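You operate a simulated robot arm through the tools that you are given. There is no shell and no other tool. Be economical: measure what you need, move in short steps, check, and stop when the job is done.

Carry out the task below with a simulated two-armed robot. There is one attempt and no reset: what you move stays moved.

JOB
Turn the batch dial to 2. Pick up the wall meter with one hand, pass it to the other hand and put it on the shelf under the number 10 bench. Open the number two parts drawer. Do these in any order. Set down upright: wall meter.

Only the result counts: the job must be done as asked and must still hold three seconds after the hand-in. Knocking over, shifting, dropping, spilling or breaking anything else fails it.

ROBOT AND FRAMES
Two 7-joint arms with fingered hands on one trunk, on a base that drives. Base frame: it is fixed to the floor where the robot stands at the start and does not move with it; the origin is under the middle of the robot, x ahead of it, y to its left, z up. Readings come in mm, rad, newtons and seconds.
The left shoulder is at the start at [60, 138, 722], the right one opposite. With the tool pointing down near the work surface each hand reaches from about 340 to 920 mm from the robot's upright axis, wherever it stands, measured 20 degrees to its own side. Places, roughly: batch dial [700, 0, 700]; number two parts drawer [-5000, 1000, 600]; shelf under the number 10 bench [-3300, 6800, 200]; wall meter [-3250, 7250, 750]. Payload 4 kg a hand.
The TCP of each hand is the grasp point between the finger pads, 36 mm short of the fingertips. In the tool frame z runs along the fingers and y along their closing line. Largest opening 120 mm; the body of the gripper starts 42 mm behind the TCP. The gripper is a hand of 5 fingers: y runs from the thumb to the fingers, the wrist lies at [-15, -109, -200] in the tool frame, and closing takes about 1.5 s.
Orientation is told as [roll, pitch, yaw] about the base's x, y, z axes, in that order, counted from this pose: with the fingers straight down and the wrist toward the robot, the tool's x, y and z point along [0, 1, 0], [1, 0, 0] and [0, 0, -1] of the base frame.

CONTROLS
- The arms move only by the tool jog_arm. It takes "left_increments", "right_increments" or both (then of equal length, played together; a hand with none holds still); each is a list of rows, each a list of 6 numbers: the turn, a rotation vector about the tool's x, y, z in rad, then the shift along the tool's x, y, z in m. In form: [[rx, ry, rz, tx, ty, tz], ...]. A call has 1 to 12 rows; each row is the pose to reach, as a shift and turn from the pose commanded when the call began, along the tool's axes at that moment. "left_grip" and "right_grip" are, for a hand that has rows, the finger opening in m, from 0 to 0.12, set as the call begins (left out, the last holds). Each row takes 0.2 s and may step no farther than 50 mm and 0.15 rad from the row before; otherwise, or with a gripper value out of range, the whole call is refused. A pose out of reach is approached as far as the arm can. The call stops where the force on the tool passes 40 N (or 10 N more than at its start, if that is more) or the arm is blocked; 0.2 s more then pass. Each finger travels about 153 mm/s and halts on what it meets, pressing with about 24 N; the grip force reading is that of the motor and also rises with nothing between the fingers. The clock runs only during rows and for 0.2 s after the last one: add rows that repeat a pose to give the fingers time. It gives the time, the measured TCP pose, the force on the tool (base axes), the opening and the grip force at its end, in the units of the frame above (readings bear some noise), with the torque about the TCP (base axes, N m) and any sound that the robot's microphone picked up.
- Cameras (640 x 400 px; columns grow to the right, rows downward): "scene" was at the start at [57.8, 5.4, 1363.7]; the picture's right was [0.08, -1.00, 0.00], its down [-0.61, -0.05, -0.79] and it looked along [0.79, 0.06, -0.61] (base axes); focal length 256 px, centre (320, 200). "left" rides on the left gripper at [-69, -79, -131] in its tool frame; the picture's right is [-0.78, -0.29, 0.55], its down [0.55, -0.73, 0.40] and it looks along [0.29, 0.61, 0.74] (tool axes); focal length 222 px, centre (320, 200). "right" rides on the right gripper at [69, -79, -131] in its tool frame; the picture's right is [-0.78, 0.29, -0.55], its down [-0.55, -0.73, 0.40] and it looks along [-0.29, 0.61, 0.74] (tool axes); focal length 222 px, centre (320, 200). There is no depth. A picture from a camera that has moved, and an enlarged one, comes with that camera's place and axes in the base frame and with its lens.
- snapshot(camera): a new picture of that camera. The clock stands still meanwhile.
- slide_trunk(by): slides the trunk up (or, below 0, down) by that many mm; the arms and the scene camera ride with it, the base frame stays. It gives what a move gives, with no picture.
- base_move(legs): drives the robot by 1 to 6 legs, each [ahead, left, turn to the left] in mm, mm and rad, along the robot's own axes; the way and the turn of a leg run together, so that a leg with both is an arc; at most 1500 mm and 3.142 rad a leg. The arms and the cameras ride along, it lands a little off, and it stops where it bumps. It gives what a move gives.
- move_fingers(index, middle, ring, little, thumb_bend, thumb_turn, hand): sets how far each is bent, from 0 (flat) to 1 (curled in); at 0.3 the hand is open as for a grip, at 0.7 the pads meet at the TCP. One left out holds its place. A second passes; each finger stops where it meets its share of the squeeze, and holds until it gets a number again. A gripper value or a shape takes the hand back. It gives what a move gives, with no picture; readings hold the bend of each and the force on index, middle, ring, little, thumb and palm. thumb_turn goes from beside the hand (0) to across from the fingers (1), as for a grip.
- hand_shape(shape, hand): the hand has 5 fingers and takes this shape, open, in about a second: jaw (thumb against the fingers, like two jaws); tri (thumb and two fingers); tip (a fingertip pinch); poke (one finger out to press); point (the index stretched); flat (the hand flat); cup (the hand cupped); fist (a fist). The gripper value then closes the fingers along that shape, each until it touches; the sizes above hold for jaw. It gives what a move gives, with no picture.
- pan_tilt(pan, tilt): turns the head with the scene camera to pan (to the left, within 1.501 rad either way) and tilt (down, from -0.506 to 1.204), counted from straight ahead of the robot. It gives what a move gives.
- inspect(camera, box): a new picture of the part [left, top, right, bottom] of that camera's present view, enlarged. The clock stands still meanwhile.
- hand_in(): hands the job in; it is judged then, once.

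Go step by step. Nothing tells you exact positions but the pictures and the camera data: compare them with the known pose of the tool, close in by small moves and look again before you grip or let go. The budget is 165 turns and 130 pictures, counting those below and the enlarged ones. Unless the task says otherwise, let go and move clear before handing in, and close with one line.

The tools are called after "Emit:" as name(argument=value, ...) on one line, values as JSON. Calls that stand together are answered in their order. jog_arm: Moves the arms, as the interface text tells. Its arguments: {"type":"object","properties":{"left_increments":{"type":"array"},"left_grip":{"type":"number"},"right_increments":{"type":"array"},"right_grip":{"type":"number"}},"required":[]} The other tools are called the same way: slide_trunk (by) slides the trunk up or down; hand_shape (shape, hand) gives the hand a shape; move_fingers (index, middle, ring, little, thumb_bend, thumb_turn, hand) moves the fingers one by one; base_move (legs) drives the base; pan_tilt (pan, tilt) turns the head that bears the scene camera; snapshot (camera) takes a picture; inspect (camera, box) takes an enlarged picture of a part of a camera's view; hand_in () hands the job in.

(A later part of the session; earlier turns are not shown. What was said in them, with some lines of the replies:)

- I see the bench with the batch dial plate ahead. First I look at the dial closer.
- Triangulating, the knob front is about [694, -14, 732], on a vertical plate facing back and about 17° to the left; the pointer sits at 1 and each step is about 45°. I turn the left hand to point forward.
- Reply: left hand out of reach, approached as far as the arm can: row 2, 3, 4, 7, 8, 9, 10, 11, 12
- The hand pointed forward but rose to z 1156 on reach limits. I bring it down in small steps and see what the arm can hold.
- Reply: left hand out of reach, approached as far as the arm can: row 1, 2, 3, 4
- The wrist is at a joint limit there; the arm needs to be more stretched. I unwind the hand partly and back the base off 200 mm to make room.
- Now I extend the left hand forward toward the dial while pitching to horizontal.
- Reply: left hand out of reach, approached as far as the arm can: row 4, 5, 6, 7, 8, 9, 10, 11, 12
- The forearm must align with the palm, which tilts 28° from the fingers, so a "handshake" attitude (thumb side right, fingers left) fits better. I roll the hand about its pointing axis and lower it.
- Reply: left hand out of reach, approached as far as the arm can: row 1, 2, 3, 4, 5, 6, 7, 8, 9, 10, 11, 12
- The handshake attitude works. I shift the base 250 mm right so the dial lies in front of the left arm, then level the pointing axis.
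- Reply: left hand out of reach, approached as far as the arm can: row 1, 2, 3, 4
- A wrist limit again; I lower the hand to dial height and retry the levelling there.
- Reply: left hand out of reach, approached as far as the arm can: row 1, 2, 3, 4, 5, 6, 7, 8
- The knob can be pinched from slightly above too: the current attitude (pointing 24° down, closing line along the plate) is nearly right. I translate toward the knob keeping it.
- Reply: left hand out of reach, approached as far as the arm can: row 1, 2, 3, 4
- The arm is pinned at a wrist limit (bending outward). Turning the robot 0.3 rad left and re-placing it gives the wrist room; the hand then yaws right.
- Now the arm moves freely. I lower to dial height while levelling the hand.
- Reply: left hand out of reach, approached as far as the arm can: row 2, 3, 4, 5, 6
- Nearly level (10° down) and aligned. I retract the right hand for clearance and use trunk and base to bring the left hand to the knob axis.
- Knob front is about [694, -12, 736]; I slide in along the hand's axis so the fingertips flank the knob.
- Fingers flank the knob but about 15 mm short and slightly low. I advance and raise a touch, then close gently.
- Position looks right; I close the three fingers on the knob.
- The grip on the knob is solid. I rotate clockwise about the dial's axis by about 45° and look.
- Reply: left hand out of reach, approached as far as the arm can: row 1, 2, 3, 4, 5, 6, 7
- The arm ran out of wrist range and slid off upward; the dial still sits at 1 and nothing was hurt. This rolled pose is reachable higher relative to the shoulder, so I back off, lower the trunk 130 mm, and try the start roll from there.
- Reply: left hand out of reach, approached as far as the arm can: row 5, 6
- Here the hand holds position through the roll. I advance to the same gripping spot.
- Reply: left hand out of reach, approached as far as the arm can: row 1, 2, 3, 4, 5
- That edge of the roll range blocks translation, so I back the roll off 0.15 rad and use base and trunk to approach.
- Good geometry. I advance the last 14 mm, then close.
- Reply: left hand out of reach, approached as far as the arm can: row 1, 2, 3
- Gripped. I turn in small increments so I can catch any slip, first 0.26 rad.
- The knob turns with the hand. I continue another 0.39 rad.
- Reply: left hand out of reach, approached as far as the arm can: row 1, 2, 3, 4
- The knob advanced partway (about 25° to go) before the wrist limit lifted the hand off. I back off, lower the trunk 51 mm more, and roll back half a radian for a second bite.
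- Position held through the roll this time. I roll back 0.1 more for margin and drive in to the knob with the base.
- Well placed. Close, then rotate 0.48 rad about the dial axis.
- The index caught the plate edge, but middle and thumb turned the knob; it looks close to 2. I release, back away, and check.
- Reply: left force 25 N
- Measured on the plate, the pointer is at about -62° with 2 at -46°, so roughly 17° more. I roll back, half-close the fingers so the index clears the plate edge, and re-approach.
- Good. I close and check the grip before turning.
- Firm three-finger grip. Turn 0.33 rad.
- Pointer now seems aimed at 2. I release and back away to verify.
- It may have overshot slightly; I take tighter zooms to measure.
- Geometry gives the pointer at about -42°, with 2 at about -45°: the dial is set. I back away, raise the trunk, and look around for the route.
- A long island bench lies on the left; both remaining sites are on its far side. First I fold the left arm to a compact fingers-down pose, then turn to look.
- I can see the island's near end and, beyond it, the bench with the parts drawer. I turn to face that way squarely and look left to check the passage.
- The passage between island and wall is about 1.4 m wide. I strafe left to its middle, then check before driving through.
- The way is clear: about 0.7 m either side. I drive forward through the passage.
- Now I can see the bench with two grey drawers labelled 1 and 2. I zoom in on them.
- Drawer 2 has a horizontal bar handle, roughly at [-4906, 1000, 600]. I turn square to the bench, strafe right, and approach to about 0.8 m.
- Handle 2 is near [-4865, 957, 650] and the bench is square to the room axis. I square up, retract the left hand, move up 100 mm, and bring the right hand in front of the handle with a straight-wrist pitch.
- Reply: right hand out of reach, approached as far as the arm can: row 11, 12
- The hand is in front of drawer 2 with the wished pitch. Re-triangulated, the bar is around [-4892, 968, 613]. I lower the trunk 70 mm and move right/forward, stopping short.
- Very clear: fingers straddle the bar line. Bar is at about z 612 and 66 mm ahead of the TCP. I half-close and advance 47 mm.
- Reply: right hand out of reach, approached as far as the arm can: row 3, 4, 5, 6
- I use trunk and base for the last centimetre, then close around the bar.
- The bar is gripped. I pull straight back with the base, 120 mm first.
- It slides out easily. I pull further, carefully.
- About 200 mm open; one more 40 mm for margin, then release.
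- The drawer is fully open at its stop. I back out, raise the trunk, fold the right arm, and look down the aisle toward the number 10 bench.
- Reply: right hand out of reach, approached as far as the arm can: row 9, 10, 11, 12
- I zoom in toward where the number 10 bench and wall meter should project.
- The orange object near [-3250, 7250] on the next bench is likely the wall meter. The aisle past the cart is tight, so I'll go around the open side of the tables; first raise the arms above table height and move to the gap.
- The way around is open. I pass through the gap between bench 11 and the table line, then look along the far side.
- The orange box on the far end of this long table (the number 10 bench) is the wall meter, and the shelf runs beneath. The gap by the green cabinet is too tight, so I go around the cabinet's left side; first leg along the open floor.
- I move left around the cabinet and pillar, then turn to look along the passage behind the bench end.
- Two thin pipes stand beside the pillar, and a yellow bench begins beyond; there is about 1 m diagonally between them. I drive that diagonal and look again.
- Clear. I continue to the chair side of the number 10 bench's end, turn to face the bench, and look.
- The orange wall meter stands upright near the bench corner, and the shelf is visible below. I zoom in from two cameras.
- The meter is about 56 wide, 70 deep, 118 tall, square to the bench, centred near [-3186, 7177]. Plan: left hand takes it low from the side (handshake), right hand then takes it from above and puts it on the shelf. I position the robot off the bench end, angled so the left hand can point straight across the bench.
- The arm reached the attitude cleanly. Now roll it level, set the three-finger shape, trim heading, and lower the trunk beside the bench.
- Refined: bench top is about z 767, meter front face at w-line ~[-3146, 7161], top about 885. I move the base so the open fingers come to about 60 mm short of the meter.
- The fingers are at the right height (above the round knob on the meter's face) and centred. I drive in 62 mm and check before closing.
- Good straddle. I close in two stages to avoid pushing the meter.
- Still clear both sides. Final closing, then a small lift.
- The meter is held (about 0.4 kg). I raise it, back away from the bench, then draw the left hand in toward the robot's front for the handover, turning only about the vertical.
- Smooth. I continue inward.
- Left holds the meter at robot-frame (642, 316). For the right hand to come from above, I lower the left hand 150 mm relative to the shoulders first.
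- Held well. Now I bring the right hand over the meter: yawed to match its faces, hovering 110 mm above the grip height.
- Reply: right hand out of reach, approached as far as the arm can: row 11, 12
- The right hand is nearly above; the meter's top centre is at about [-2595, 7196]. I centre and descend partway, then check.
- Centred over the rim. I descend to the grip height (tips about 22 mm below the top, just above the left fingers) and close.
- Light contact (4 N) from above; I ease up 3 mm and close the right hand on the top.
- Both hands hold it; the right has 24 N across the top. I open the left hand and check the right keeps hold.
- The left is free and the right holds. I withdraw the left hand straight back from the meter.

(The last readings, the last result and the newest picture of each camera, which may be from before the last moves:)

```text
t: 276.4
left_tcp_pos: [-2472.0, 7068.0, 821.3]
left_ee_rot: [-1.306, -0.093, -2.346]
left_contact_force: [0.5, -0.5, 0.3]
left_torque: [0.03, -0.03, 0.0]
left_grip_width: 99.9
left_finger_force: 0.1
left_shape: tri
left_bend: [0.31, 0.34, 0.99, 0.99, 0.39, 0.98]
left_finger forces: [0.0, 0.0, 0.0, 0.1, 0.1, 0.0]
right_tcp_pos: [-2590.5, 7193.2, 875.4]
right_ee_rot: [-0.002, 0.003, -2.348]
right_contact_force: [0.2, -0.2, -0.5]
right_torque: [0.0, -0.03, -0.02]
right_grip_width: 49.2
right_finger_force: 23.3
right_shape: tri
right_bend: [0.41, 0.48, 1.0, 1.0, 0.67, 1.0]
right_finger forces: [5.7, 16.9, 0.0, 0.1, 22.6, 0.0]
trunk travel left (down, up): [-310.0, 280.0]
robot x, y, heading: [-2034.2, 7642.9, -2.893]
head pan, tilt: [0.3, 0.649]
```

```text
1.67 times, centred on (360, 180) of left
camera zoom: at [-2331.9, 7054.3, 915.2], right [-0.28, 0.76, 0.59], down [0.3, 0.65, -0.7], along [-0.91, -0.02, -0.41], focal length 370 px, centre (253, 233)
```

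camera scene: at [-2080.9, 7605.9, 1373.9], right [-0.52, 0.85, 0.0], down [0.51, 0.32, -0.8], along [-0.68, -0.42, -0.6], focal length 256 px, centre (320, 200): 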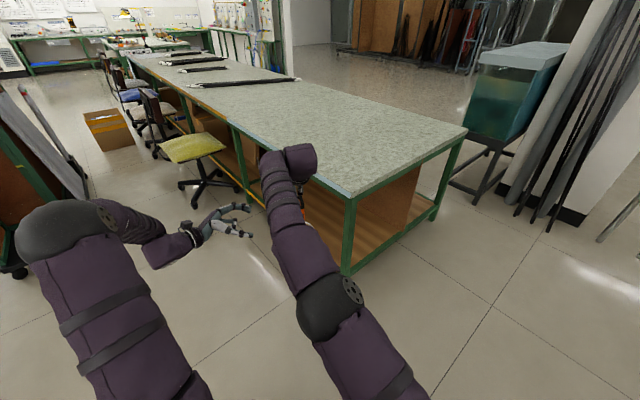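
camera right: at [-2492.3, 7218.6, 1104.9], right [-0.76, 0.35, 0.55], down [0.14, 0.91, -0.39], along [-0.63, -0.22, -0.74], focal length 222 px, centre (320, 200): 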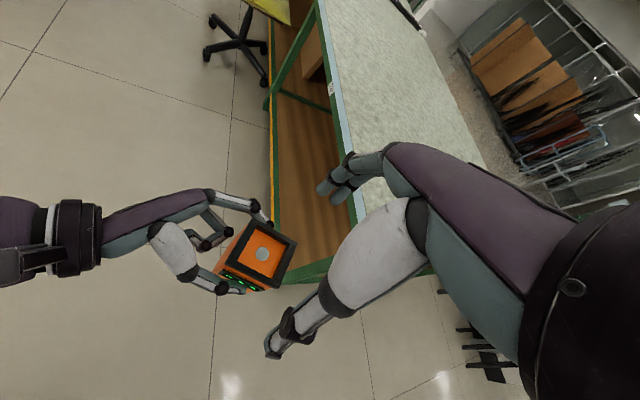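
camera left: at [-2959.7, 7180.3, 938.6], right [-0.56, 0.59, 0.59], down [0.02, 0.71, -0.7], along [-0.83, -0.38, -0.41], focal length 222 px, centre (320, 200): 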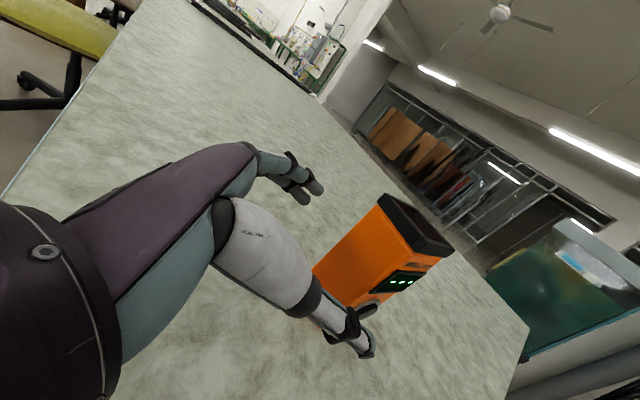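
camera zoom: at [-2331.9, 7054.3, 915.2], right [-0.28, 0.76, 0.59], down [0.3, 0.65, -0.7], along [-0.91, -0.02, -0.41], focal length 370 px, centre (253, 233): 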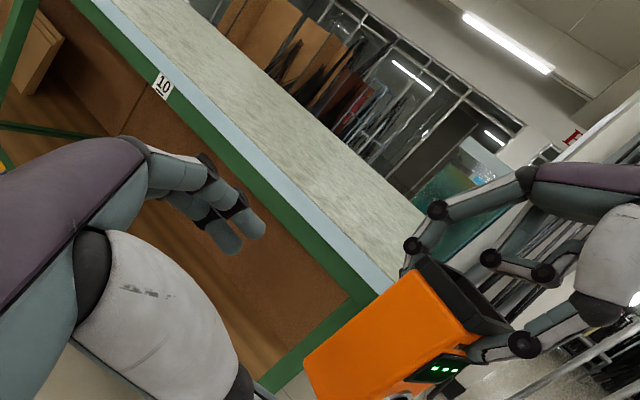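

The right hand now carries the meter; bench number 10 is confirmed by its label. I bring the right hand to the robot's right front, straight and lower, keeping the meter upright.

Emit:
jog_arm(right_increments=[[0, 0, 0.045, -0.029, -0.029, 0.005], [0, 0, 0.09, -0.058, -0.058, 0.01], [0, 0, 0.135, -0.087, -0.087, 0.02], [0, 0, 0.18, -0.116, -0.117, 0.03], [0, 0, 0.226, -0.145, -0.146, 0.04], [0, 0, 0.271, -0.174, -0.175, 0.055], [0, 0, 0.316, -0.203, -0.204, 0.07], [0, 0, 0.361, -0.231, -0.233, 0.085], [0, 0, 0.406, -0.26, -0.262, 0.1], [0, 0, 0.451, -0.289, -0.291, 0.115], [0, 0, 0.497, -0.318, -0.321, 0.13], [0, 0, 0.542, -0.347, -0.35, 0.143]])

Emit:
base_move(legs=[[-200, -60, 0], [0, 0, 1.014]])

Emit:
pan_tilt(pan=-0.35, tilt=0.6)

Emit:
snapshot(camera="scene")

```text
t: 278.9
left_tcp_pos: [-2471.5, 7068.6, 821.8]
left_ee_rot: [-1.306, -0.095, -2.347]
left_contact_force: [-0.2, 0.6, 0.4]
left_torque: [0.0, -0.03, 0.0]
left_grip_width: 99.8
left_finger_force: 0.1
left_shape: tri
left_bend: [0.31, 0.34, 0.99, 0.99, 0.39, 0.98]
left_finger forces: [0.1, 0.1, 0.1, 0.0, 0.0, 0.0]
right_tcp_pos: [-2591.7, 7685.1, 733.1]
right_ee_rot: [-0.002, 0.003, -2.891]
right_contact_force: [0.1, -1.3, 0.2]
right_torque: [-0.04, 0.02, 0.0]
right_grip_width: 48.8
right_finger_force: 23.7
right_shape: tri
right_bend: [0.41, 0.48, 1.0, 1.0, 0.67, 1.0]
right_finger forces: [5.7, 16.6, 0.1, 0.1, 22.4, 0.1]
trunk travel left (down, up): [-310.0, 280.0]
robot x, y, heading: [-2033.7, 7644.4, -2.888]
head pan, tilt: [0.3, 0.649]
```

```text
t: 283.1
left_tcp_pos: [-1618.9, 7073.1, 820.4]
left_ee_rot: [-1.308, -0.096, -1.354]
left_contact_force: [0.8, 0.0, 0.1]
left_torque: [-0.02, 0.01, 0.05]
left_grip_width: 99.8
left_finger_force: 0.0
left_shape: tri
left_bend: [0.31, 0.34, 0.99, 0.99, 0.39, 0.98]
left_finger forces: [0.0, 0.0, 0.0, 0.1, 0.1, 0.0]
right_tcp_pos: [-2200.6, 7309.2, 733.3]
right_ee_rot: [-0.003, 0.001, -1.901]
right_contact_force: [0.5, -0.3, 0.2]
right_torque: [0.06, -0.02, 0.0]
right_grip_width: 48.6
right_finger_force: 24.2
right_shape: tri
right_bend: [0.41, 0.48, 1.0, 1.0, 0.67, 1.0]
right_finger forces: [5.5, 16.7, 0.0, 0.1, 22.2, 0.0]
trunk travel left (down, up): [-310.0, 280.0]
robot x, y, heading: [-1863.5, 7753.5, -1.895]
head pan, tilt: [0.3, 0.649]
```

```text
t: 284.1
left_tcp_pos: [-1618.9, 7071.5, 821.6]
left_ee_rot: [-1.308, -0.095, -1.357]
left_contact_force: [-0.6, -0.5, -0.1]
left_torque: [-0.02, 0.02, 0.02]
left_grip_width: 99.7
left_finger_force: 0.0
left_shape: tri
left_bend: [0.31, 0.34, 0.99, 0.99, 0.39, 0.98]
left_finger forces: [0.0, 0.0, 0.1, 0.0, 0.1, 0.1]
right_tcp_pos: [-2200.1, 7308.9, 732.0]
right_ee_rot: [-0.002, 0.001, -1.9]
right_contact_force: [0.3, 0.3, 0.6]
right_torque: [0.01, -0.01, 0.04]
right_grip_width: 48.8
right_finger_force: 23.7
right_shape: tri
right_bend: [0.41, 0.48, 1.0, 1.0, 0.67, 1.0]
right_finger forces: [5.5, 16.6, 0.0, 0.0, 22.4, 0.1]
trunk travel left (down, up): [-310.0, 280.0]
robot x, y, heading: [-1865.0, 7755.3, -1.896]
head pan, tilt: [-0.351, 0.6]
```

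```text
21 pictures are left
camera scene: at [-1908.3, 7710.0, 1378.2], right [-0.78, 0.63, 0.0], down [0.35, 0.44, -0.82], along [-0.52, -0.64, -0.57], focal length 256 px, centre (320, 200)
```

scene: 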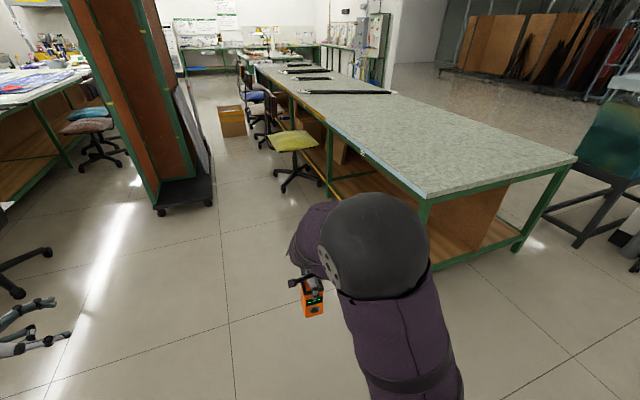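

The elbow rides high, so I'll place the meter from the bench's end, about 135 mm in, where only the hand goes under the top. I strafe right behind the bench end, lower the trunk, and look at the shelf.

Emit:
base_move(legs=[[0, 0, 0.017], [0, -840, 0]])

Emit:
slide_trunk(by=-300)

Emit:
snapshot(camera="scene")

Emit:
snapshot(camera="right")

```text
t: 289.0
left_tcp_pos: [-2416.5, 7338.3, 821.4]
left_ee_rot: [-1.308, -0.094, -1.328]
left_contact_force: [-1.2, 0.5, -0.8]
left_torque: [0.02, 0.03, 0.01]
left_grip_width: 99.7
left_finger_force: 0.1
left_shape: tri
left_bend: [0.31, 0.34, 0.99, 0.99, 0.39, 0.98]
left_finger forces: [0.0, 0.1, 0.0, 0.0, 0.1, 0.0]
right_tcp_pos: [-3005.4, 7557.5, 733.1]
right_ee_rot: [-0.001, 0.002, -1.873]
right_contact_force: [-1.4, -0.3, -0.2]
right_torque: [0.0, 0.02, 0.0]
right_grip_width: 48.5
right_finger_force: 23.7
right_shape: tri
right_bend: [0.41, 0.48, 1.0, 1.0, 0.67, 1.0]
right_finger forces: [5.5, 16.7, 0.1, 0.0, 22.2, 0.0]
trunk travel left (down, up): [-310.0, 280.0]
robot x, y, heading: [-2681.5, 8011.2, -1.871]
head pan, tilt: [-0.351, 0.6]
```

```text
t: 292.0
left_tcp_pos: [-2416.9, 7335.5, 520.9]
left_ee_rot: [-1.308, -0.094, -1.33]
left_contact_force: [-0.8, 0.9, 0.1]
left_torque: [-0.01, -0.02, -0.03]
left_grip_width: 99.8
left_finger_force: 0.1
left_shape: tri
left_bend: [0.31, 0.34, 0.99, 0.99, 0.39, 0.98]
left_finger forces: [0.0, 0.0, 0.0, 0.0, 0.0, 0.0]
right_tcp_pos: [-3004.2, 7557.7, 432.3]
right_ee_rot: [-0.001, 0.0, -1.874]
right_contact_force: [-0.2, -0.1, -0.4]
right_torque: [0.02, -0.03, -0.01]
right_grip_width: 48.6
right_finger_force: 24.6
right_shape: tri
right_bend: [0.41, 0.48, 1.0, 1.0, 0.67, 1.0]
right_finger forces: [5.6, 16.7, 0.0, 0.0, 22.4, 0.0]
trunk travel left (down, up): [-10.0, 580.0]
robot x, y, heading: [-2677.9, 8013.0, -1.877]
head pan, tilt: [-0.351, 0.6]
```

```text
20 pictures are left
camera scene: at [-2724.0, 7966.0, 1078.3], right [-0.8, 0.61, 0.0], down [0.34, 0.45, -0.82], along [-0.5, -0.66, -0.57], focal length 256 px, centre (320, 200)
```

scene: 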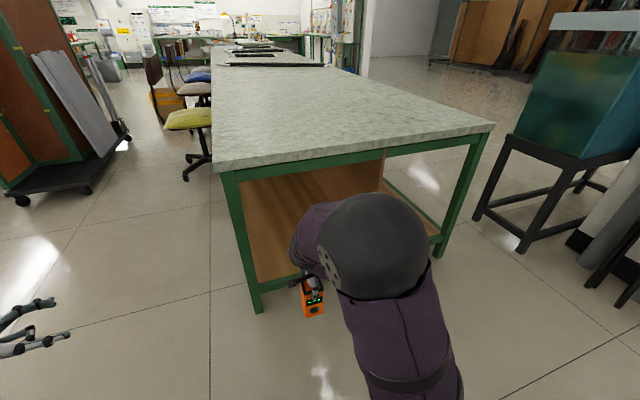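

```text
19 pictures are left
camera right: at [-2913.7, 7613.1, 563.6], right [-0.84, -0.05, 0.55], down [-0.31, 0.87, -0.39], along [-0.46, -0.5, -0.74], focal length 222 px, centre (320, 200)
```

right: 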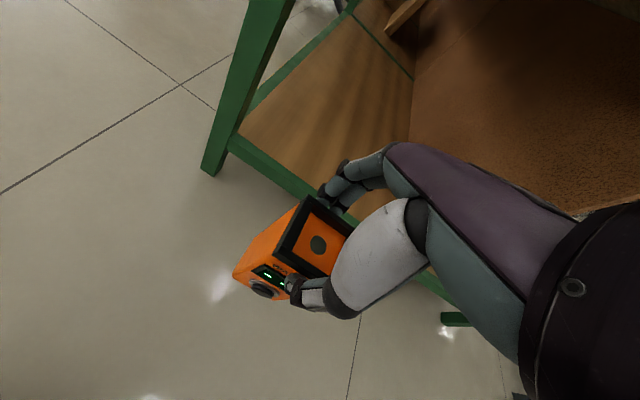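

The shelf opening is clear. I lower the hand 47 mm and drive forward so the meter is just inside the end, then check.

Emit:
jog_arm(right_increments=[[0, 0, 0, 0, 0, 0.012], [0, 0, 0, 0, 0, 0.024], [0, 0, 0, 0, 0, 0.036], [0, 0, 0, 0, 0, 0.047], [0, 0, 0, 0, 0, 0.047]])

Emit:
base_move(legs=[[250, 0, 0]])

Emit:
snapshot(camera="right")

Emit:
snapshot(camera="scene")

```text
t: 293.2
left_tcp_pos: [-2417.0, 7337.7, 522.5]
left_ee_rot: [-1.306, -0.095, -1.329]
left_contact_force: [0.3, -0.7, -0.4]
left_torque: [-0.01, 0.01, -0.01]
left_grip_width: 99.8
left_finger_force: 0.1
left_shape: tri
left_bend: [0.31, 0.34, 0.99, 0.99, 0.39, 0.98]
left_finger forces: [0.1, 0.1, 0.0, 0.0, 0.1, 0.1]
right_tcp_pos: [-3004.1, 7558.2, 385.2]
right_ee_rot: [0.0, 0.003, -1.872]
right_contact_force: [1.2, -0.9, 0.1]
right_torque: [0.01, -0.01, 0.02]
right_grip_width: 48.5
right_finger_force: 23.9
right_shape: tri
right_bend: [0.41, 0.48, 1.0, 1.0, 0.67, 1.0]
right_finger forces: [5.6, 16.9, 0.0, 0.0, 22.5, 0.0]
right hand out of reach, approached as far as the arm can: row 3
trunk travel left (down, up): [-10.0, 580.0]
robot x, y, heading: [-2681.2, 8010.7, -1.868]
head pan, tilt: [-0.351, 0.6]
```

```text
t: 295.0
left_tcp_pos: [-2492.0, 7101.3, 521.7]
left_ee_rot: [-1.307, -0.094, -1.333]
left_contact_force: [0.4, 0.6, 0.1]
left_torque: [0.04, 0.01, -0.01]
left_grip_width: 99.7
left_finger_force: 0.1
left_shape: tri
left_bend: [0.31, 0.34, 0.99, 0.99, 0.39, 0.98]
left_finger forces: [0.0, 0.1, 0.1, 0.0, 0.0, 0.1]
right_tcp_pos: [-3080.2, 7324.6, 385.7]
right_ee_rot: [-0.002, 0.002, -1.879]
right_contact_force: [0.3, 0.2, -0.5]
right_torque: [0.0, -0.02, 0.01]
right_grip_width: 48.5
right_finger_force: 24.7
right_shape: tri
right_bend: [0.41, 0.48, 1.0, 1.0, 0.67, 1.0]
right_finger forces: [5.6, 16.7, 0.0, 0.1, 22.5, 0.0]
trunk travel left (down, up): [-10.0, 580.0]
robot x, y, heading: [-2753.3, 7768.4, -1.878]
head pan, tilt: [-0.351, 0.6]
```

```text
18 pictures are left
camera right: at [-2988.5, 7379.7, 516.4], right [-0.84, -0.04, 0.55], down [-0.3, 0.87, -0.39], along [-0.46, -0.5, -0.74], focal length 222 px, centre (320, 200)
```

right: 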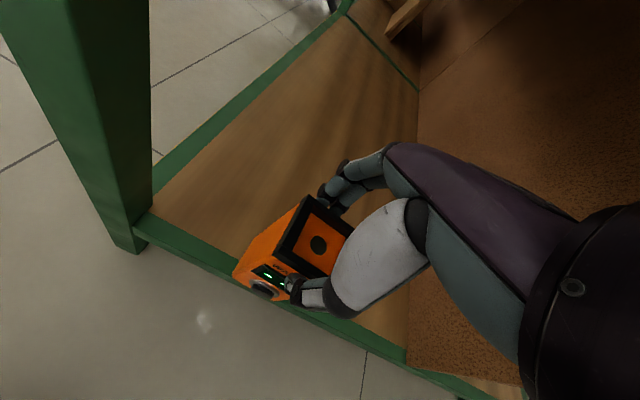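

```text
17 pictures are left
camera scene: at [-2797.1, 7731.7, 1078.2], right [-0.79, 0.61, 0.0], down [0.34, 0.45, -0.82], along [-0.5, -0.65, -0.57], focal length 256 px, centre (320, 200)
```

scene: 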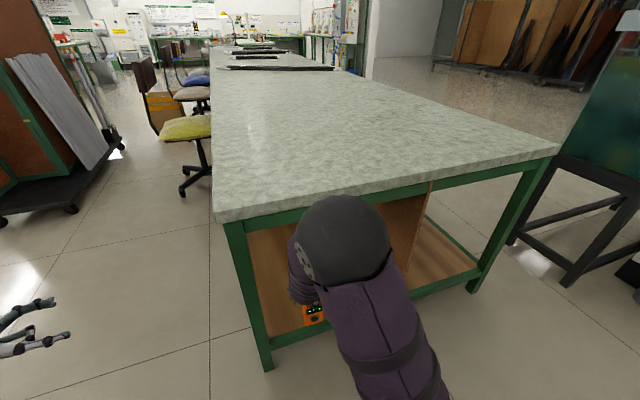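

Clearances look fine. I lower 15 mm more and go forward 95 mm, watching the forces.

Emit:
jog_arm(right_increments=[[0, 0, 0, 0, 0, 0.008], [0, 0, 0, 0, 0, 0.015], [0, 0, 0, 0, 0, 0.015]])

Emit:
base_move(legs=[[95, 0, 0]])

Emit:
snapshot(camera="right")

Emit:
snapshot(camera="scene")

```text
t: 295.8
left_tcp_pos: [-2492.2, 7101.4, 522.1]
left_ee_rot: [-1.306, -0.094, -1.333]
left_contact_force: [-0.1, 0.4, 0.3]
left_torque: [-0.01, -0.01, 0.01]
left_grip_width: 99.7
left_finger_force: 0.0
left_shape: tri
left_bend: [0.31, 0.34, 0.99, 0.99, 0.39, 0.98]
left_finger forces: [0.1, 0.0, 0.0, 0.0, 0.1, 0.0]
right_tcp_pos: [-3079.3, 7325.1, 370.1]
right_ee_rot: [-0.001, 0.001, -1.878]
right_contact_force: [0.4, 0.2, -0.4]
right_torque: [0.02, -0.03, 0.03]
right_grip_width: 48.5
right_finger_force: 24.4
right_shape: tri
right_bend: [0.41, 0.48, 1.0, 1.0, 0.67, 1.0]
right_finger forces: [5.6, 16.8, 0.1, 0.0, 22.4, 0.0]
trunk travel left (down, up): [-10.0, 580.0]
robot x, y, heading: [-2754.6, 7774.7, -1.87]
head pan, tilt: [-0.351, 0.6]
```

```text
t: 296.9
left_tcp_pos: [-2520.6, 7012.5, 520.9]
left_ee_rot: [-1.308, -0.095, -1.333]
left_contact_force: [0.1, -0.4, 0.3]
left_torque: [0.0, -0.03, -0.04]
left_grip_width: 99.5
left_finger_force: 0.0
left_shape: tri
left_bend: [0.31, 0.34, 0.99, 0.99, 0.39, 0.98]
left_finger forces: [0.1, 0.0, 0.1, 0.0, 0.0, 0.1]
right_tcp_pos: [-3108.6, 7236.4, 370.3]
right_ee_rot: [-0.002, 0.0, -1.878]
right_contact_force: [-0.7, -0.3, 0.9]
right_torque: [0.02, 0.0, 0.02]
right_grip_width: 48.2
right_finger_force: 23.7
right_shape: tri
right_bend: [0.41, 0.48, 1.0, 1.0, 0.67, 1.0]
right_finger forces: [5.6, 16.8, 0.1, 0.1, 22.4, 0.1]
trunk travel left (down, up): [-10.0, 580.0]
robot x, y, heading: [-2781.1, 7685.8, -1.876]
head pan, tilt: [-0.351, 0.6]
```

```text
16 pictures are left
camera right: at [-3016.3, 7292.3, 500.8], right [-0.84, -0.04, 0.55], down [-0.3, 0.87, -0.39], along [-0.46, -0.5, -0.74], focal length 222 px, centre (320, 200)
```

right: 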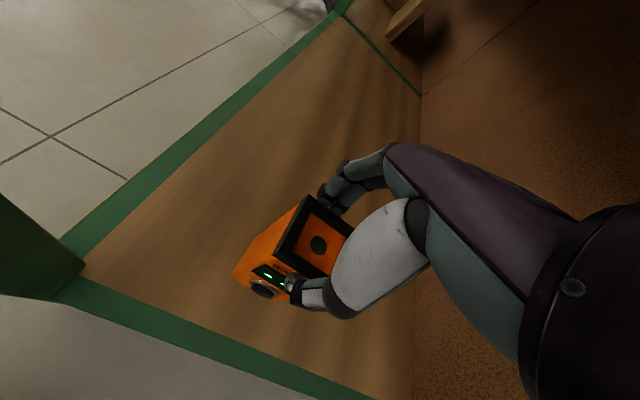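

```text
15 pictures are left
camera scene: at [-2824.9, 7643.6, 1078.2], right [-0.79, 0.61, 0.0], down [0.34, 0.45, -0.82], along [-0.5, -0.65, -0.57], focal length 256 px, centre (320, 200)
```

scene: 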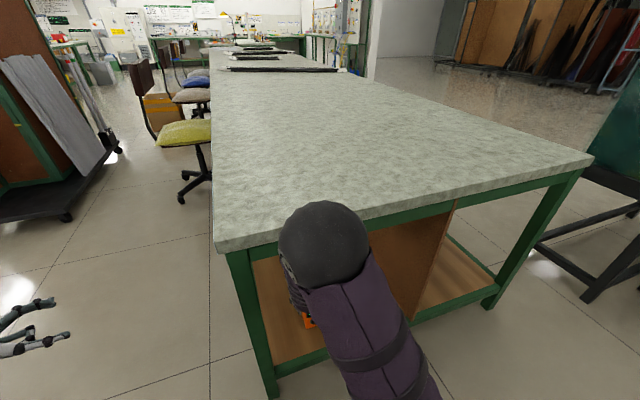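

The meter is inside over the shelf. I lower gently in steps and watch the force.

Emit:
jog_arm(right_increments=[[0, 0, 0, 0, 0, 0.01], [0, 0, 0, 0, 0, 0.02], [0, 0, 0, 0, 0, 0.028], [0, 0, 0, 0, 0, 0.028]])

Emit:
inspect(camera="right", box=[140, 120, 380, 340])

```text
t: 297.9
left_tcp_pos: [-2520.4, 7011.9, 521.3]
left_ee_rot: [-1.308, -0.095, -1.333]
left_contact_force: [-0.1, 0.5, -0.4]
left_torque: [0.0, 0.02, -0.01]
left_grip_width: 99.7
left_finger_force: 0.1
left_shape: tri
left_bend: [0.31, 0.34, 0.99, 0.99, 0.39, 0.98]
left_finger forces: [0.0, 0.0, 0.0, 0.0, 0.0, 0.1]
right_tcp_pos: [-3108.6, 7237.5, 340.8]
right_ee_rot: [-0.001, 0.003, -1.879]
right_contact_force: [-0.5, 1.1, -1.0]
right_torque: [-0.01, 0.0, -0.04]
right_grip_width: 48.6
right_finger_force: 23.9
right_shape: tri
right_bend: [0.41, 0.48, 1.0, 1.0, 0.67, 1.0]
right_finger forces: [5.6, 16.8, 0.0, 0.0, 22.5, 0.0]
trunk travel left (down, up): [-10.0, 580.0]
robot x, y, heading: [-2779.7, 7687.7, -1.873]
head pan, tilt: [-0.351, 0.6]
```

```text
1.82 times, centred on (260, 230) of right
camera zoom: at [-3016.1, 7292.6, 472.2], right [-0.84, -0.04, 0.55], down [-0.3, 0.87, -0.39], along [-0.46, -0.49, -0.74], focal length 404 px, centre (429, 146)
```

zoom: 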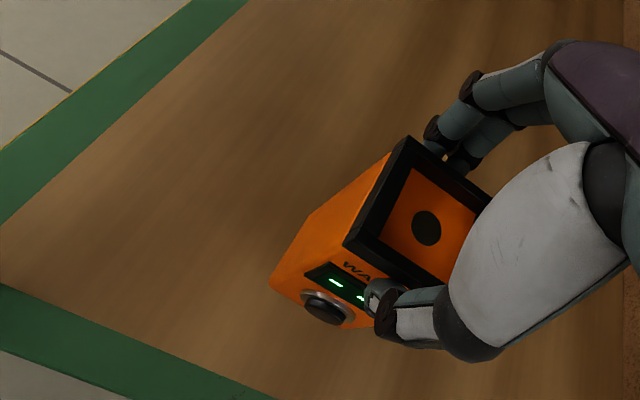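

Emit:
jog_arm(right_increments=[[0, 0, 0, 0, 0, 0.004], [0, 0, 0, 0, 0, 0.008], [0, 0, 0, 0, 0, 0.012], [0, 0, 0, 0, 0, 0.012]])

```text
t: 298.9
left_tcp_pos: [-2519.6, 7013.0, 521.7]
left_ee_rot: [-1.307, -0.095, -1.335]
left_contact_force: [-0.7, -0.1, 0.6]
left_torque: [-0.03, -0.03, 0.02]
left_grip_width: 99.9
left_finger_force: 0.0
left_shape: tri
left_bend: [0.31, 0.34, 0.99, 0.99, 0.39, 0.98]
left_finger forces: [0.1, 0.1, 0.0, 0.1, 0.0, 0.0]
right_tcp_pos: [-3108.6, 7236.3, 330.0]
right_ee_rot: [-0.001, 0.002, -1.878]
right_contact_force: [0.2, 0.5, -0.2]
right_torque: [0.03, -0.02, -0.01]
right_grip_width: 48.3
right_finger_force: 24.4
right_shape: tri
right_bend: [0.41, 0.48, 1.0, 1.0, 0.67, 1.0]
right_finger forces: [5.6, 16.8, 0.1, 0.0, 22.4, 0.0]
trunk travel left (down, up): [-10.0, 580.0]
robot x, y, heading: [-2781.8, 7685.2, -1.873]
head pan, tilt: [-0.351, 0.6]
```

No contact yet; continuing in small steps.

Emit:
jog_arm(right_increments=[[0, 0, 0, 0, 0, 0.004], [0, 0, 0, 0, 0, 0.008], [0, 0, 0, 0, 0, 0.01], [0, 0, 0, 0, 0, 0.01]])

Emit:
inspect(camera="right", box=[140, 120, 380, 340])

```text
t: 299.9
left_tcp_pos: [-2522.0, 7012.0, 520.9]
left_ee_rot: [-1.307, -0.094, -1.333]
left_contact_force: [-0.2, -0.5, -0.5]
left_torque: [0.02, -0.01, -0.03]
left_grip_width: 99.8
left_finger_force: 0.0
left_shape: tri
left_bend: [0.31, 0.34, 0.99, 0.99, 0.39, 0.98]
left_finger forces: [0.1, 0.0, 0.1, 0.1, 0.0, 0.1]
right_tcp_pos: [-3106.9, 7236.8, 320.5]
right_ee_rot: [0.0, 0.003, -1.879]
right_contact_force: [0.2, 0.2, 0.1]
right_torque: [0.02, -0.03, 0.02]
right_grip_width: 48.5
right_finger_force: 23.8
right_shape: tri
right_bend: [0.41, 0.48, 1.0, 1.0, 0.67, 1.0]
right_finger forces: [5.6, 16.8, 0.0, 0.0, 22.4, 0.0]
trunk travel left (down, up): [-10.0, 580.0]
robot x, y, heading: [-2781.9, 7687.2, -1.874]
head pan, tilt: [-0.351, 0.6]
```

```text
1.82 times, centred on (260, 230) of right
camera zoom: at [-3016.2, 7292.9, 451.2], right [-0.84, -0.04, 0.55], down [-0.3, 0.87, -0.39], along [-0.46, -0.49, -0.74], focal length 404 px, centre (429, 146)
```

zoom: 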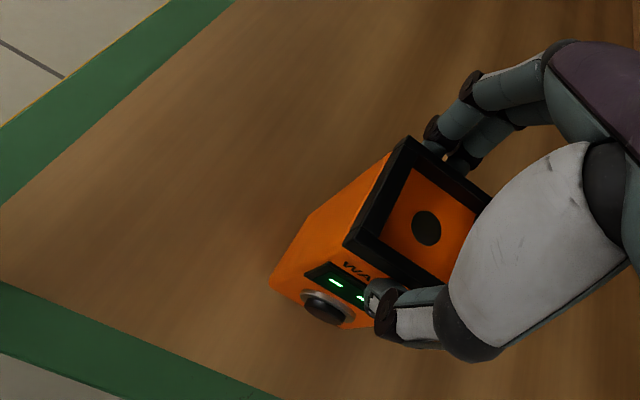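

Emit:
jog_arm(right_increments=[[0, 0, 0, 0, 0, 0.005], [0, 0, 0, 0, 0, 0.01], [0, 0, 0, 0, 0, 0.015], [0, 0, 0, 0, 0, 0.015]])

```text
t: 300.9
left_tcp_pos: [-2519.6, 7013.9, 522.3]
left_ee_rot: [-1.307, -0.096, -1.332]
left_contact_force: [-0.2, -0.4, -0.3]
left_torque: [-0.01, -0.01, 0.0]
left_grip_width: 100.0
left_finger_force: 0.0
left_shape: tri
left_bend: [0.31, 0.34, 0.99, 0.99, 0.39, 0.98]
left_finger forces: [0.1, 0.0, 0.1, 0.1, 0.0, 0.0]
right_tcp_pos: [-3107.4, 7235.3, 308.1]
right_ee_rot: [0.001, -0.006, -1.878]
right_contact_force: [1.8, -2.1, 39.7]
right_torque: [-0.21, 0.03, 0.07]
right_grip_width: 51.5
right_finger_force: 24.4
right_shape: tri
right_bend: [0.4, 0.47, 1.0, 1.0, 0.68, 1.0]
right_finger forces: [6.7, 21.7, 0.0, 0.0, 27.0, 0.0]
trunk travel left (down, up): [-10.0, 580.0]
robot x, y, heading: [-2778.3, 7688.6, -1.876]
head pan, tilt: [-0.351, 0.6]
```

Contact with the shelf. I relieve the pressure a little before letting go.

Emit:
jog_arm(right_increments=[[0, 0, 0, 0, 0, -0.002], [0, 0, 0, 0, 0, -0.002]])

Emit:
inspect(camera="right", box=[140, 120, 380, 340])

```text
t: 301.5
left_tcp_pos: [-2520.2, 7012.4, 522.3]
left_ee_rot: [-1.31, -0.098, -1.334]
left_contact_force: [-0.3, 0.0, 0.3]
left_torque: [-0.02, 0.01, -0.01]
left_grip_width: 100.0
left_finger_force: 0.1
left_shape: tri
left_bend: [0.31, 0.34, 0.99, 0.99, 0.39, 0.98]
left_finger forces: [0.1, 0.0, 0.1, 0.1, 0.0, 0.0]
right_tcp_pos: [-3106.6, 7235.4, 307.7]
right_ee_rot: [-0.003, -0.001, -1.878]
right_contact_force: [-0.7, -6.3, 32.8]
right_torque: [-0.49, 0.17, 0.09]
right_grip_width: 51.5
right_finger_force: 24.0
right_shape: tri
right_bend: [0.4, 0.47, 1.0, 1.0, 0.69, 1.0]
right_finger forces: [7.6, 22.8, 0.1, 0.1, 23.9, 0.0]
trunk travel left (down, up): [-10.0, 580.0]
robot x, y, heading: [-2776.7, 7686.3, -1.879]
head pan, tilt: [-0.351, 0.6]
```

```text
1.82 times, centred on (260, 230) of right
camera zoom: at [-3016.2, 7292.8, 438.5], right [-0.83, -0.04, 0.55], down [-0.3, 0.87, -0.4], along [-0.46, -0.5, -0.73], focal length 404 px, centre (429, 146)
```

zoom: 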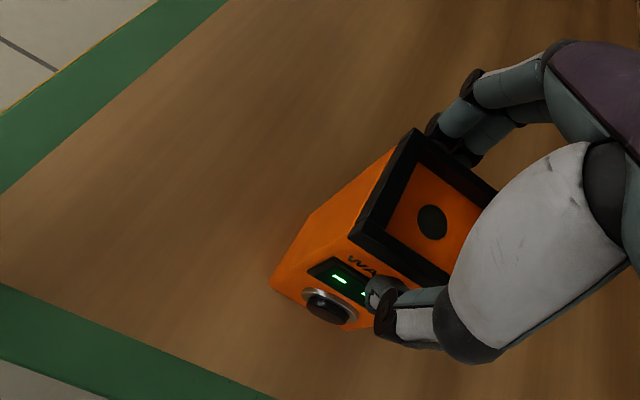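

Emit:
jog_arm(right_increments=[[0, 0, 0, 0, 0, -0.002], [0, 0, 0, 0, 0, -0.004], [0, 0, 0, 0, 0, -0.004]])

```text
t: 302.3
left_tcp_pos: [-2520.6, 7012.8, 520.9]
left_ee_rot: [-1.307, -0.094, -1.335]
left_contact_force: [-0.2, -0.4, 0.1]
left_torque: [-0.01, 0.0, -0.01]
left_grip_width: 99.8
left_finger_force: 0.1
left_shape: tri
left_bend: [0.31, 0.34, 0.99, 0.99, 0.39, 0.98]
left_finger forces: [0.0, 0.1, 0.0, 0.0, 0.1, 0.1]
right_tcp_pos: [-3107.1, 7238.2, 309.5]
right_ee_rot: [-0.004, 0.004, -1.88]
right_contact_force: [-0.6, -3.9, 5.7]
right_torque: [-0.3, 0.1, 0.06]
right_grip_width: 50.1
right_finger_force: 24.5
right_shape: tri
right_bend: [0.4, 0.47, 1.0, 1.0, 0.68, 1.0]
right_finger forces: [6.2, 19.0, 0.1, 0.0, 23.0, 0.0]
trunk travel left (down, up): [-10.0, 580.0]
robot x, y, heading: [-2781.2, 7688.3, -1.878]
head pan, tilt: [-0.351, 0.6]
```

Resting lightly at 6 N. I open the right hand.

Emit:
jog_arm(right_increments=[[0, 0, 0, 0, 0, 0], [0, 0, 0, 0, 0, 0], [0, 0, 0, 0, 0, 0], [0, 0, 0, 0, 0, 0]], right_grip=0.1)

Emit:
inspect(camera="right", box=[140, 120, 380, 340])

```text
t: 303.3
left_tcp_pos: [-2519.9, 7011.9, 520.6]
left_ee_rot: [-1.308, -0.096, -1.334]
left_contact_force: [-0.1, 1.0, 0.4]
left_torque: [0.02, 0.0, 0.01]
left_grip_width: 99.6
left_finger_force: 0.1
left_shape: tri
left_bend: [0.31, 0.34, 0.99, 0.99, 0.39, 0.98]
left_finger forces: [0.0, 0.0, 0.0, 0.0, 0.0, 0.1]
right_tcp_pos: [-3107.9, 7236.9, 312.1]
right_ee_rot: [-0.001, 0.001, -1.879]
right_contact_force: [0.9, 0.5, -1.1]
right_torque: [-0.01, -0.02, 0.01]
right_grip_width: 99.6
right_finger_force: 0.1
right_shape: tri
right_bend: [0.31, 0.34, 0.99, 0.99, 0.39, 0.98]
right_finger forces: [0.0, 0.0, 0.0, 0.0, 0.0, 0.0]
trunk travel left (down, up): [-10.0, 580.0]
robot x, y, heading: [-2781.4, 7684.6, -1.873]
head pan, tilt: [-0.351, 0.6]
```

```text
1.82 times, centred on (260, 230) of right
camera zoom: at [-3016.2, 7292.2, 441.7], right [-0.84, -0.04, 0.55], down [-0.3, 0.87, -0.39], along [-0.46, -0.49, -0.74], focal length 404 px, centre (429, 146)
```

zoom: 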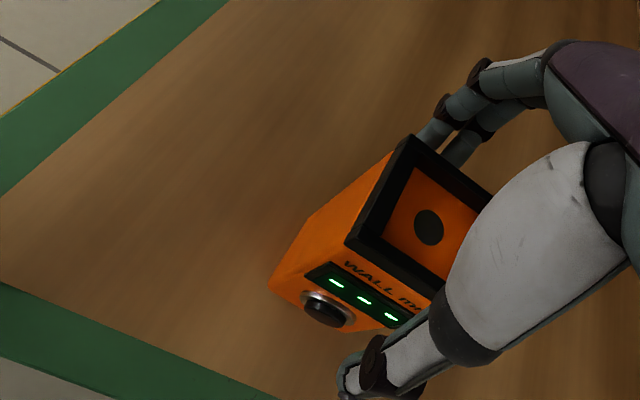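

The meter stands free on the shelf. I raise the hand 50 mm straight up, then back the base out.

Emit:
jog_arm(right_increments=[[0, 0, 0, 0, 0, -0.012], [0, 0, 0, 0, 0, -0.025], [0, 0, 0, 0, 0, -0.038], [0, 0, 0, 0, 0, -0.05], [0, 0, 0, 0, 0, -0.05]])

Emit:
inspect(camera="right", box=[140, 120, 380, 340])

```text
t: 304.5
left_tcp_pos: [-2521.3, 7012.0, 522.3]
left_ee_rot: [-1.306, -0.094, -1.333]
left_contact_force: [-0.1, 0.1, -0.2]
left_torque: [0.02, 0.03, 0.02]
left_grip_width: 99.7
left_finger_force: 0.1
left_shape: tri
left_bend: [0.31, 0.34, 0.99, 0.99, 0.39, 0.98]
left_finger forces: [0.0, 0.0, 0.1, 0.0, 0.0, 0.0]
right_tcp_pos: [-3108.2, 7239.1, 362.3]
right_ee_rot: [-0.002, 0.001, -1.879]
right_contact_force: [-0.1, 0.3, 0.4]
right_torque: [0.0, 0.01, 0.01]
right_grip_width: 99.9
right_finger_force: 0.0
right_shape: tri
right_bend: [0.31, 0.34, 0.99, 0.99, 0.39, 0.98]
right_finger forces: [0.0, 0.0, 0.0, 0.1, 0.1, 0.0]
trunk travel left (down, up): [-10.0, 580.0]
robot x, y, heading: [-2781.7, 7685.7, -1.878]
head pan, tilt: [-0.351, 0.6]
```

```text
1.82 times, centred on (260, 230) of right
camera zoom: at [-3016.6, 7294.0, 492.9], right [-0.84, -0.04, 0.55], down [-0.3, 0.87, -0.39], along [-0.46, -0.5, -0.74], focal length 404 px, centre (429, 146)
```

zoom: 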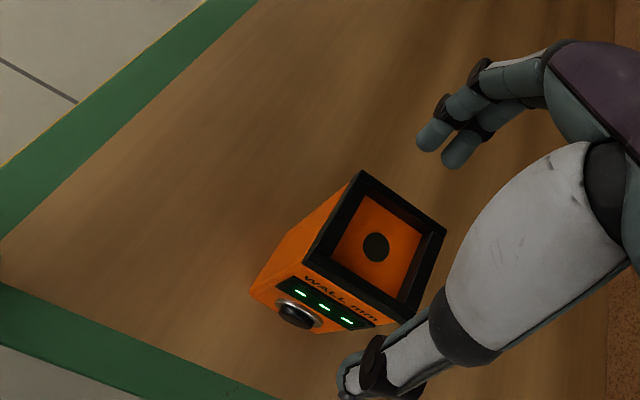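

Upright and clear. Slightly higher, then back out.

Emit:
jog_arm(right_increments=[[0, 0, 0, 0, 0, -0.008], [0, 0, 0, 0, 0, -0.008]])

Emit:
base_move(legs=[[-450, 0, 0]])

Emit:
inspect(camera="scene", box=[220, 130, 420, 310])

Emit:
snapshot(camera="right")

```text
t: 305.1
left_tcp_pos: [-2519.6, 7013.0, 522.2]
left_ee_rot: [-1.307, -0.093, -1.334]
left_contact_force: [-0.2, 0.1, -0.3]
left_torque: [-0.02, 0.02, 0.02]
left_grip_width: 99.8
left_finger_force: 0.0
left_shape: tri
left_bend: [0.31, 0.34, 0.99, 0.99, 0.39, 0.98]
left_finger forces: [0.1, 0.0, 0.0, 0.0, 0.1, 0.0]
right_tcp_pos: [-3107.9, 7238.3, 370.3]
right_ee_rot: [-0.003, 0.003, -1.877]
right_contact_force: [0.2, 0.0, -0.9]
right_torque: [-0.03, 0.0, -0.02]
right_grip_width: 99.7
right_finger_force: 0.1
right_shape: tri
right_bend: [0.31, 0.34, 0.99, 0.99, 0.39, 0.98]
right_finger forces: [0.0, 0.1, 0.0, 0.0, 0.0, 0.0]
trunk travel left (down, up): [-10.0, 580.0]
robot x, y, heading: [-2781.1, 7688.6, -1.874]
head pan, tilt: [-0.351, 0.6]
```

```text
t: 307.8
left_tcp_pos: [-2383.7, 7440.7, 521.0]
left_ee_rot: [-1.307, -0.095, -1.329]
left_contact_force: [0.0, 0.0, -0.1]
left_torque: [0.01, 0.01, -0.01]
left_grip_width: 99.8
left_finger_force: 0.1
left_shape: tri
left_bend: [0.31, 0.34, 0.99, 0.99, 0.39, 0.98]
left_finger forces: [0.1, 0.1, 0.0, 0.1, 0.0, 0.0]
right_tcp_pos: [-2972.6, 7663.6, 369.9]
right_ee_rot: [-0.003, 0.003, -1.871]
right_contact_force: [0.2, 0.2, -0.1]
right_torque: [0.01, 0.02, -0.01]
right_grip_width: 99.7
right_finger_force: 0.0
right_shape: tri
right_bend: [0.31, 0.34, 0.99, 0.99, 0.39, 0.98]
right_finger forces: [0.0, 0.0, 0.0, 0.1, 0.0, 0.0]
trunk travel left (down, up): [-10.0, 580.0]
robot x, y, heading: [-2649.8, 8111.2, -1.872]
head pan, tilt: [-0.351, 0.6]
```

```text
2.22 times, centred on (320, 220) of scene
camera zoom: at [-2691.6, 8069.8, 1078.2], right [-0.8, 0.61, 0.0], down [0.34, 0.45, -0.83], along [-0.5, -0.66, -0.56], focal length 568 px, centre (320, 156)
```

zoom: 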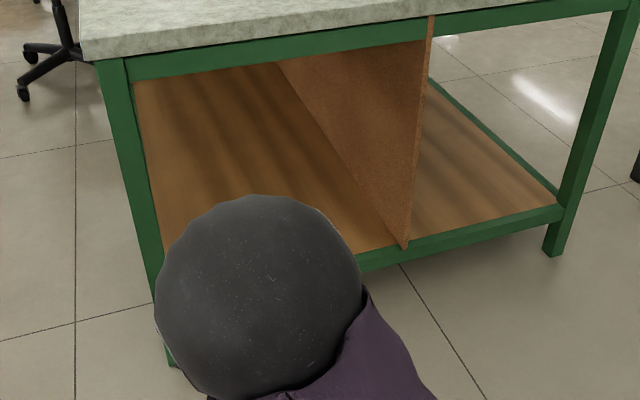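

```text
8 pictures are left
camera right: at [-2881.4, 7719.0, 501.0], right [-0.83, -0.05, 0.55], down [-0.31, 0.87, -0.39], along [-0.46, -0.5, -0.74], focal length 222 px, centre (320, 200)
```

right: 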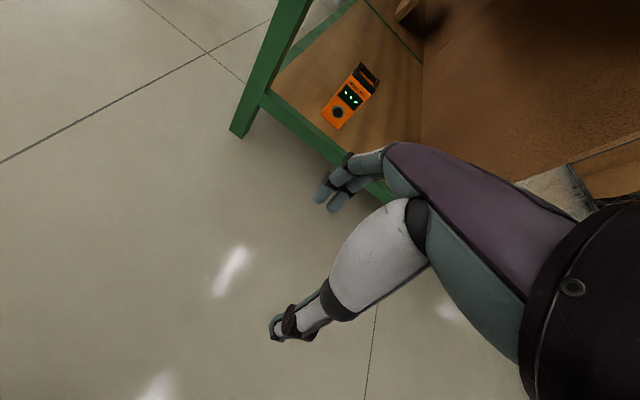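

The wall meter stands upright on the shelf under bench 10, the dial points to 2, and drawer 2 is open. Both hands are clear, so I hand in.

Emit:
hand_in()

```text
The job is handed in.
```

The job is handed in: the batch dial is turned to 2 (pointer about 3° off the mark when I measured it), the number two parts drawer is open to its stop, and the wall meter was picked up with the left hand, passed to the right and set upright on the shelf under the number 10 bench.
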